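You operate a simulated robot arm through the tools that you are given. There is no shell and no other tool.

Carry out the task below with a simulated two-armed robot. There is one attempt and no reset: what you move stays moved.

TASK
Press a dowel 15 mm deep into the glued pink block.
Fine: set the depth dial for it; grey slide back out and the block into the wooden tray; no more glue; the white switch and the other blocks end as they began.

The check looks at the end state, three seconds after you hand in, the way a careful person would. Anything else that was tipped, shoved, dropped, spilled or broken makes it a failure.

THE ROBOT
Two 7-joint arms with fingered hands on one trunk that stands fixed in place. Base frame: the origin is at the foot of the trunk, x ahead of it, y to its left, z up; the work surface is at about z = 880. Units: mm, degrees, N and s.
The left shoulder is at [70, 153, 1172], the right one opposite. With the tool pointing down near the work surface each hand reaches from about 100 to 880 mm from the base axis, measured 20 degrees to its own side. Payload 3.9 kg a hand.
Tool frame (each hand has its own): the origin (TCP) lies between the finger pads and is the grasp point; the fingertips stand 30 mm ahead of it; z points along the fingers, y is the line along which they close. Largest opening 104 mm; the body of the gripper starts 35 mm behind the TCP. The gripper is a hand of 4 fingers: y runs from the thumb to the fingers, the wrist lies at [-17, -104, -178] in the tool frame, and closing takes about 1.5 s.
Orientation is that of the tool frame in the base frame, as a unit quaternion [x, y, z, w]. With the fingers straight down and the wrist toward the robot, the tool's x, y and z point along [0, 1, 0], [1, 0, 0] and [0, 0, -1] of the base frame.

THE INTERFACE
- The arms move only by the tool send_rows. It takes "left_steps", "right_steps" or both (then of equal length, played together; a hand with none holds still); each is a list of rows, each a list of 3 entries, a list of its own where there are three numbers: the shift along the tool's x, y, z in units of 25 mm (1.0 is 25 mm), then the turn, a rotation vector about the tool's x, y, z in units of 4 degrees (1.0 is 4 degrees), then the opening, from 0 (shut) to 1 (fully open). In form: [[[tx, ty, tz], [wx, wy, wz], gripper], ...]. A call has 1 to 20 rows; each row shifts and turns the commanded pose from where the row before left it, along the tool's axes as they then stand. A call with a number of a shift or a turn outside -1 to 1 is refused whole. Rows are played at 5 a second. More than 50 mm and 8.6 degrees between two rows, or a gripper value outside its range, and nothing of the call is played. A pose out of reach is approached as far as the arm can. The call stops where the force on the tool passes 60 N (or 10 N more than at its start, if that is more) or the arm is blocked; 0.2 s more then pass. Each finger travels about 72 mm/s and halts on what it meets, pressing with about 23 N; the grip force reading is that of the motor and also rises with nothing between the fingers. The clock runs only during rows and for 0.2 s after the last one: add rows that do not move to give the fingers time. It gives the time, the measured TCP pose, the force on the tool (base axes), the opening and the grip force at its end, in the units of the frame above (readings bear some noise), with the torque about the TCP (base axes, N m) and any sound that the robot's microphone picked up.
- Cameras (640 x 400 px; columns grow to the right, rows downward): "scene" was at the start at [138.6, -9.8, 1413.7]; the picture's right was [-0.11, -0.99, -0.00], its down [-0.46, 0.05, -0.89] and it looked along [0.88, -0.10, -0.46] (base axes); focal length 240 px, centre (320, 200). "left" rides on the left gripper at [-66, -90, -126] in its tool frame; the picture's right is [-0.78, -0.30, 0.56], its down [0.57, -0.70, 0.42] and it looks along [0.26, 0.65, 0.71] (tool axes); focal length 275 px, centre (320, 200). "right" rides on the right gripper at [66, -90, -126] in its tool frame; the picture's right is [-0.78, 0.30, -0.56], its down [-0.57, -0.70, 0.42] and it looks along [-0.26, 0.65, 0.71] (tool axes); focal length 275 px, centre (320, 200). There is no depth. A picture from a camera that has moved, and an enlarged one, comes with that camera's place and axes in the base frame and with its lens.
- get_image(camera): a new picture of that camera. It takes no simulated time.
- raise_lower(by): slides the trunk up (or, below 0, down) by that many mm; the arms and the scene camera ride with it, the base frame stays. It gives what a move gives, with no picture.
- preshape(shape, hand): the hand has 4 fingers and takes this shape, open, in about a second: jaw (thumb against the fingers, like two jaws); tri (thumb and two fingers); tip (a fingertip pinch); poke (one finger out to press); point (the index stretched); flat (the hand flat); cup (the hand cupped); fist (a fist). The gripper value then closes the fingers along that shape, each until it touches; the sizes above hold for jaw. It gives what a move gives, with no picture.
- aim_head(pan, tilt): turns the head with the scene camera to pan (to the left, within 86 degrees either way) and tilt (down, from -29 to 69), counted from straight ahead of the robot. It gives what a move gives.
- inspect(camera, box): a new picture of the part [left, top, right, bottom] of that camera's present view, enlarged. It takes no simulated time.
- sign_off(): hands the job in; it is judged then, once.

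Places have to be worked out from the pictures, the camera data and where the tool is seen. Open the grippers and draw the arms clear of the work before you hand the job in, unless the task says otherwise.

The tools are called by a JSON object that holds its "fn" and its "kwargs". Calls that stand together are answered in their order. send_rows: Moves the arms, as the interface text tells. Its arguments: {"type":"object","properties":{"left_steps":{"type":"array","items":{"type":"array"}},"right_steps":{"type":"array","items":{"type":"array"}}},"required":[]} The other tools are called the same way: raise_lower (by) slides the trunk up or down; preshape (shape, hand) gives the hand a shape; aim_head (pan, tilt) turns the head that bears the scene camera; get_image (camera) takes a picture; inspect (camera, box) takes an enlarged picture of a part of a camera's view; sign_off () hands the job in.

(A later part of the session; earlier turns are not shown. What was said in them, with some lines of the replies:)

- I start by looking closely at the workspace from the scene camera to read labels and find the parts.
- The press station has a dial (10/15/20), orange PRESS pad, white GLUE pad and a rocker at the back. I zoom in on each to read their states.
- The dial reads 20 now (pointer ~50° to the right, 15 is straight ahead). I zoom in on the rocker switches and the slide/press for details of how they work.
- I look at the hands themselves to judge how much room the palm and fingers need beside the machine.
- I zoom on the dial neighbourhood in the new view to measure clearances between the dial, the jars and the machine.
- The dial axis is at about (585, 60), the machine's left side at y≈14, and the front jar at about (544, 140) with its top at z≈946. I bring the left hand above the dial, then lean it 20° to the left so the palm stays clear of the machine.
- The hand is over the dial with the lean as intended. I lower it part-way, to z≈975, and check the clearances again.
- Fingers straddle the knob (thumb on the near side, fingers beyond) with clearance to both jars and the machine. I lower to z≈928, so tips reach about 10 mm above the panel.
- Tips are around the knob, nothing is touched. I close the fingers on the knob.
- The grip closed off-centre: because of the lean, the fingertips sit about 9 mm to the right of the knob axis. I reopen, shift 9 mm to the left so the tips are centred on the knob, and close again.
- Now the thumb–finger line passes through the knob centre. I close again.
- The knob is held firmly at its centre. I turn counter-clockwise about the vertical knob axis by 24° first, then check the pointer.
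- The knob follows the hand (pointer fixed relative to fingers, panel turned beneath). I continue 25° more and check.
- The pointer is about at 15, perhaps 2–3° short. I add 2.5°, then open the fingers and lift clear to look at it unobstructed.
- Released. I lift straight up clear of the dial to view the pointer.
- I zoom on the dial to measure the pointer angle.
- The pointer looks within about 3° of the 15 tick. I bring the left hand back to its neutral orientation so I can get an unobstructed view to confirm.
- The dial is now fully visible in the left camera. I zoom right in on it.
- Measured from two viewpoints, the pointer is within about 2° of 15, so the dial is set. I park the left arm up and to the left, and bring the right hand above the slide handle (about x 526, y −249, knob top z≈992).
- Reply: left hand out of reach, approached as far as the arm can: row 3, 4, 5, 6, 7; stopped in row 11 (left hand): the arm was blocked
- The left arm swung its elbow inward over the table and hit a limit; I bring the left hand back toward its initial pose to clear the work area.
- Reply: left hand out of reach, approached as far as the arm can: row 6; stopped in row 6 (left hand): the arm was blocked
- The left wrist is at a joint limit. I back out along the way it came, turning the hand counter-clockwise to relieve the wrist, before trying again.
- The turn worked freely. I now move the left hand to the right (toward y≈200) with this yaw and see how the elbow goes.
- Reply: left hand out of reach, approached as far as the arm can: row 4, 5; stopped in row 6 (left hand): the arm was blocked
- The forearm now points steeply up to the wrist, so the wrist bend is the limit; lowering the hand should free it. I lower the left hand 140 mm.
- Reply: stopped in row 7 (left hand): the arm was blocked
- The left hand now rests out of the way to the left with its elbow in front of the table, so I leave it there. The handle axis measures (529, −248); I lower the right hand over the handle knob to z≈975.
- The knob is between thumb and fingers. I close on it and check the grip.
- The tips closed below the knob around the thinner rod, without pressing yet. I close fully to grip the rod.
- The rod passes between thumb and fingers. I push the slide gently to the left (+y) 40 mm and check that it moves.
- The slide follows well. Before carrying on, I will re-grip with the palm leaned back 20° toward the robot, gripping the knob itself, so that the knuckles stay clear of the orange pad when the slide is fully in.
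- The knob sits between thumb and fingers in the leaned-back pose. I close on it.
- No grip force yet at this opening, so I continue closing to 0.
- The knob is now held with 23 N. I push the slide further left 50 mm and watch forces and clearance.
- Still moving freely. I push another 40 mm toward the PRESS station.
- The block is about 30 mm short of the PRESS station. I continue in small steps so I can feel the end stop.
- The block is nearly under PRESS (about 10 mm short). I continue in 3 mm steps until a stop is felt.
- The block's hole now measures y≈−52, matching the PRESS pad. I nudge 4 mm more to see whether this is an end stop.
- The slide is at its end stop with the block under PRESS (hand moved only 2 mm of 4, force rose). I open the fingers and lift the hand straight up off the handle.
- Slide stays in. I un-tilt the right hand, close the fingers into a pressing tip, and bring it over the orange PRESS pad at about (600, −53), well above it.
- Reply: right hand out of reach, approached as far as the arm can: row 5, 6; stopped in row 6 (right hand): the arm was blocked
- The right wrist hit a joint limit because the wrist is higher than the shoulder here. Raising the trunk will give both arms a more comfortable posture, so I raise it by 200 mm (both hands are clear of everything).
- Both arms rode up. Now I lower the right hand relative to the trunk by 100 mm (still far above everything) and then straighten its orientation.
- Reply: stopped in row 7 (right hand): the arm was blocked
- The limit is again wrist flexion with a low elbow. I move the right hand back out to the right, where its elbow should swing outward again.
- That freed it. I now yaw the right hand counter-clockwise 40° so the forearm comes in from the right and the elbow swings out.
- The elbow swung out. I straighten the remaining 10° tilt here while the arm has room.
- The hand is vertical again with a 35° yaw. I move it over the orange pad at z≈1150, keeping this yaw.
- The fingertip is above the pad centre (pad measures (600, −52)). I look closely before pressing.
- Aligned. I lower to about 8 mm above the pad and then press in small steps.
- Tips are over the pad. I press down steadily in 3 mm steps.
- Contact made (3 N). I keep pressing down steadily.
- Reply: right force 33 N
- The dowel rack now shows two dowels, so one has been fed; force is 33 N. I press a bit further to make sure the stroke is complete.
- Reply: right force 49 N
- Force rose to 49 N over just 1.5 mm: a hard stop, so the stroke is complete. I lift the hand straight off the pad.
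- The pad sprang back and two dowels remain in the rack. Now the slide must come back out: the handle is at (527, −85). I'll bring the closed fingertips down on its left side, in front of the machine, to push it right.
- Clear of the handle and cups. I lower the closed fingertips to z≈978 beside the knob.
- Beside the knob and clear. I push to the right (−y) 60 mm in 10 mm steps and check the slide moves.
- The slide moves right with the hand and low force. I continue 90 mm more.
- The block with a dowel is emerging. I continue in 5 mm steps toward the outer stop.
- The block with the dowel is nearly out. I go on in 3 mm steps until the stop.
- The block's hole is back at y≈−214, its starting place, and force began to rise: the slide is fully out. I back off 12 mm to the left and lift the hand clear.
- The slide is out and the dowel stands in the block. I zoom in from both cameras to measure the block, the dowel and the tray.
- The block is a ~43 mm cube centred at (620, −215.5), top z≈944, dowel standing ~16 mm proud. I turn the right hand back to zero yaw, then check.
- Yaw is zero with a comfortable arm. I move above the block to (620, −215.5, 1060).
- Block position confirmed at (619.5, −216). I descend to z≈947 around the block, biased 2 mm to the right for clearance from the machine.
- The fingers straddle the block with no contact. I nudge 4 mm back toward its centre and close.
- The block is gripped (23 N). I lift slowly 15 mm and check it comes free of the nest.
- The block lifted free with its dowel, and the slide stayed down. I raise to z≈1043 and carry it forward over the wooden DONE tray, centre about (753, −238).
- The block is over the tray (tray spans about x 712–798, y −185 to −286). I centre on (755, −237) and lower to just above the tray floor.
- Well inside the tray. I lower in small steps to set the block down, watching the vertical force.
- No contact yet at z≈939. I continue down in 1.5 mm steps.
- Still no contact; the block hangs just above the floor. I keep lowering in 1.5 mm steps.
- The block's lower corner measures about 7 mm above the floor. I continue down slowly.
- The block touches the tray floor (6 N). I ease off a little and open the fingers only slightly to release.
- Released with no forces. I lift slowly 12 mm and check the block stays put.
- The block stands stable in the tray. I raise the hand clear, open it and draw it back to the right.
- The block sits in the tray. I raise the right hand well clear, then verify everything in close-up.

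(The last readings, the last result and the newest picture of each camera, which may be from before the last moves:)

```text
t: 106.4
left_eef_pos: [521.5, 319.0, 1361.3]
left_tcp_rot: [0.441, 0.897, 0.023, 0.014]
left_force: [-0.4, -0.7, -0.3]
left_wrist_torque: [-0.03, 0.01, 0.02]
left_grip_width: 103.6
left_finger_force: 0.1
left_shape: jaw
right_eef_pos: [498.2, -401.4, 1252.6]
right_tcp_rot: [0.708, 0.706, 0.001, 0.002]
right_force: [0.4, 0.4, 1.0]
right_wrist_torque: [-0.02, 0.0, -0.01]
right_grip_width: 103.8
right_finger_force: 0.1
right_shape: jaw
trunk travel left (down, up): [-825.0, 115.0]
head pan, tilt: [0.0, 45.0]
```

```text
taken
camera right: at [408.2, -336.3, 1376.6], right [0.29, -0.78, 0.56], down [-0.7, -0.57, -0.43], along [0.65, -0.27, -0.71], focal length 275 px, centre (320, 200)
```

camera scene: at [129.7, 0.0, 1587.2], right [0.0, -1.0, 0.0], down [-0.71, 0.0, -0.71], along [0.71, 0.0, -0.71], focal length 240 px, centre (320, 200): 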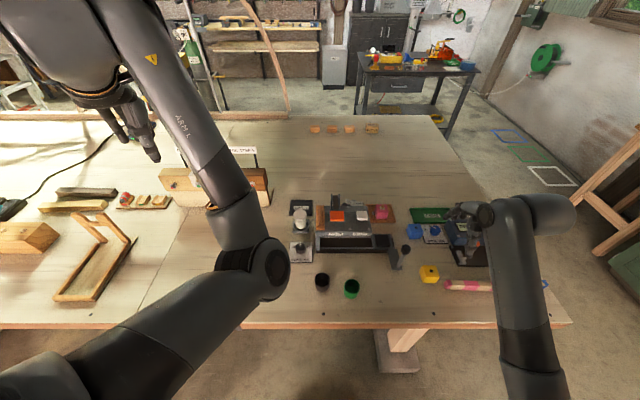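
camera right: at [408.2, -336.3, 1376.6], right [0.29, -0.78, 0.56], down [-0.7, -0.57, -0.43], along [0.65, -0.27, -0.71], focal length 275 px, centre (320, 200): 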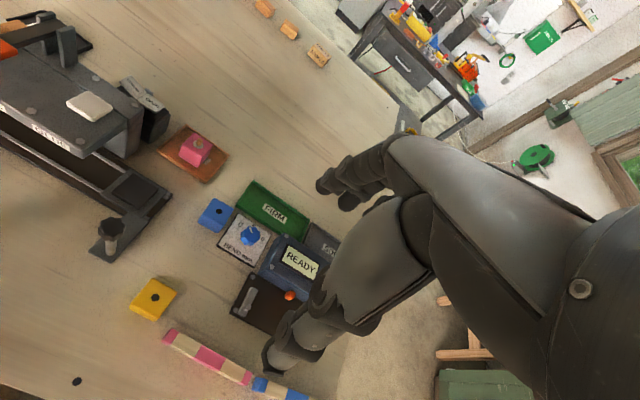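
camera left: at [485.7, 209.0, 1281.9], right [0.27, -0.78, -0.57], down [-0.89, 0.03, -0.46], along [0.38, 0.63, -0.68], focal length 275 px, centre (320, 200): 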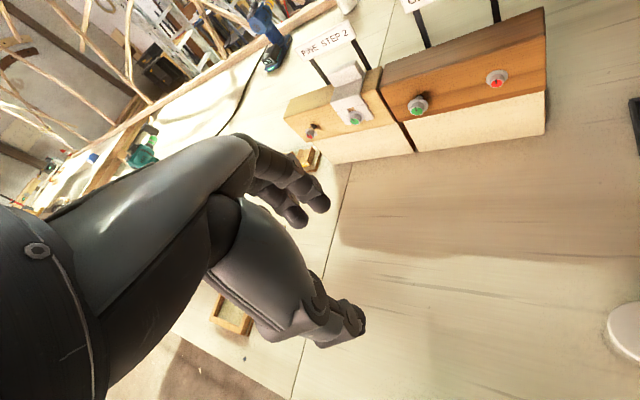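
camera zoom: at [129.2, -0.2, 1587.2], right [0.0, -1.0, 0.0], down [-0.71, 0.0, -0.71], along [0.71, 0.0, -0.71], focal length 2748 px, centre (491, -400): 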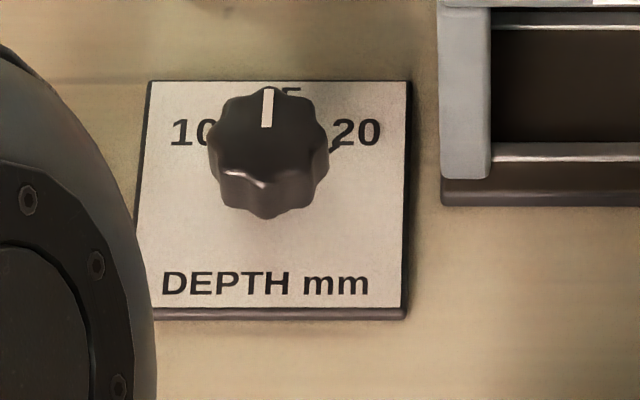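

Dial reads 15, slide is out, the switch still shows OPEN down, and the block stands in the DONE tray with its dowel. I take a last look with the left camera and the wider scene for the jars, cups and other blocks.

{"fn": "get_image", "kwargs": {"camera": "left"}}

{"fn": "get_image", "kwargs": {"camera": "scene"}}

{"fn": "inspect", "kwargs": {"camera": "right", "box": [80, 60, 320, 320]}}

```text
taken
camera left: at [485.5, 207.3, 1482.1], right [0.26, -0.78, -0.57], down [-0.89, 0.04, -0.46], along [0.38, 0.63, -0.68], focal length 275 px, centre (320, 200)
```

left: 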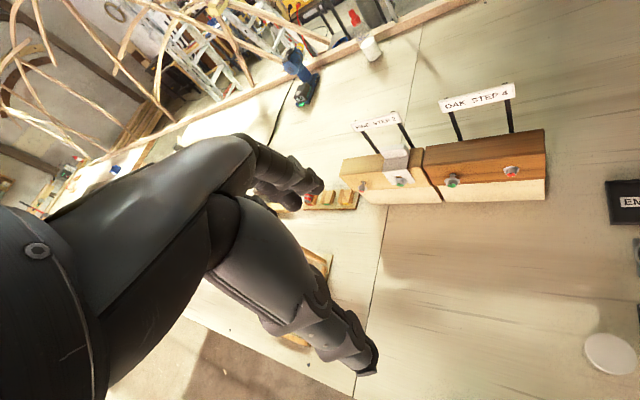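

```text
taken
camera scene: at [129.2, -0.2, 1587.2], right [0.0, -1.0, 0.0], down [-0.71, 0.0, -0.71], along [0.71, 0.0, -0.71], focal length 240 px, centre (320, 200)
```

scene: 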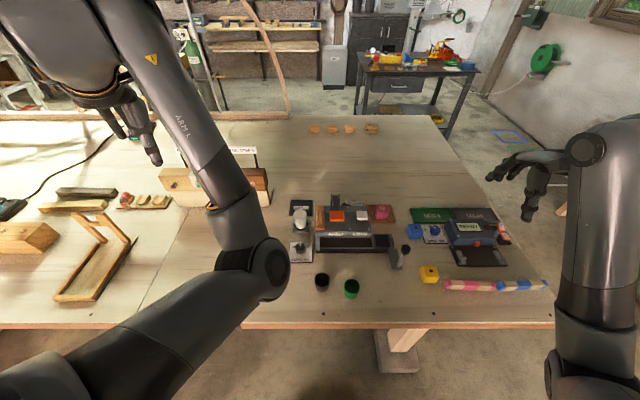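

```text
1.54 times, centred on (200, 190) of right
camera zoom: at [408.2, -336.3, 1376.6], right [0.29, -0.78, 0.56], down [-0.7, -0.57, -0.43], along [0.65, -0.27, -0.71], focal length 424 px, centre (505, 215)
```

zoom: 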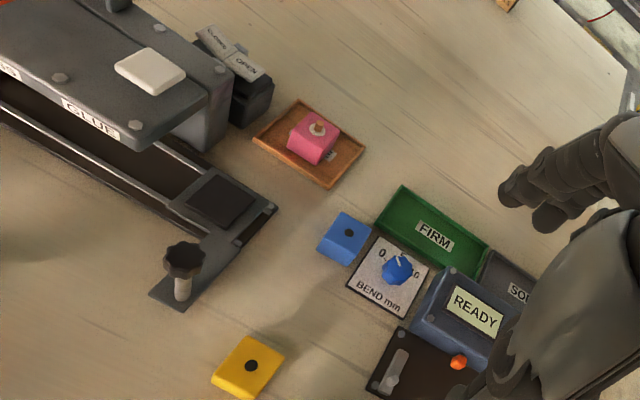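

Everything checks out: the block with its dowel is in the DONE tray, and the slide is out at its starting place. The dial is at 15, and the switch, jars, cups and other blocks are untouched. Both hands are open and clear, so I hand in.

{"fn": "sign_off", "kwargs": {}}

```text
The job is handed in.
```

The pink block now has a dowel pressed into it and is standing in the wooden DONE tray. I could not measure the 15 mm depth directly. It rests on the dial setting and on pressing the orange pad to its hard stop in a single stroke.

- **Depth dial:** it was at 20, and I turned it to 15. The pointer measures within about 2° of the mark, which is roughly 0.2 mm on that scale.
- **Dowel:** one was fed from the rack, leaving two. It stands about 18 mm above the block.
- **Grey slide:** it is back out, with the handle where it started.
- **Glue:** I did not press the white GLUE pad.
- **White switch and other blocks:** I did not touch them, and in the last pictures they look as they did at the start.

Both hands are open and clear of the work. I raised the trunk 200 mm along the way, because the right wrist reached its limit, and left it raised. The left arm is parked up and to the left, with its elbow in front of the table.
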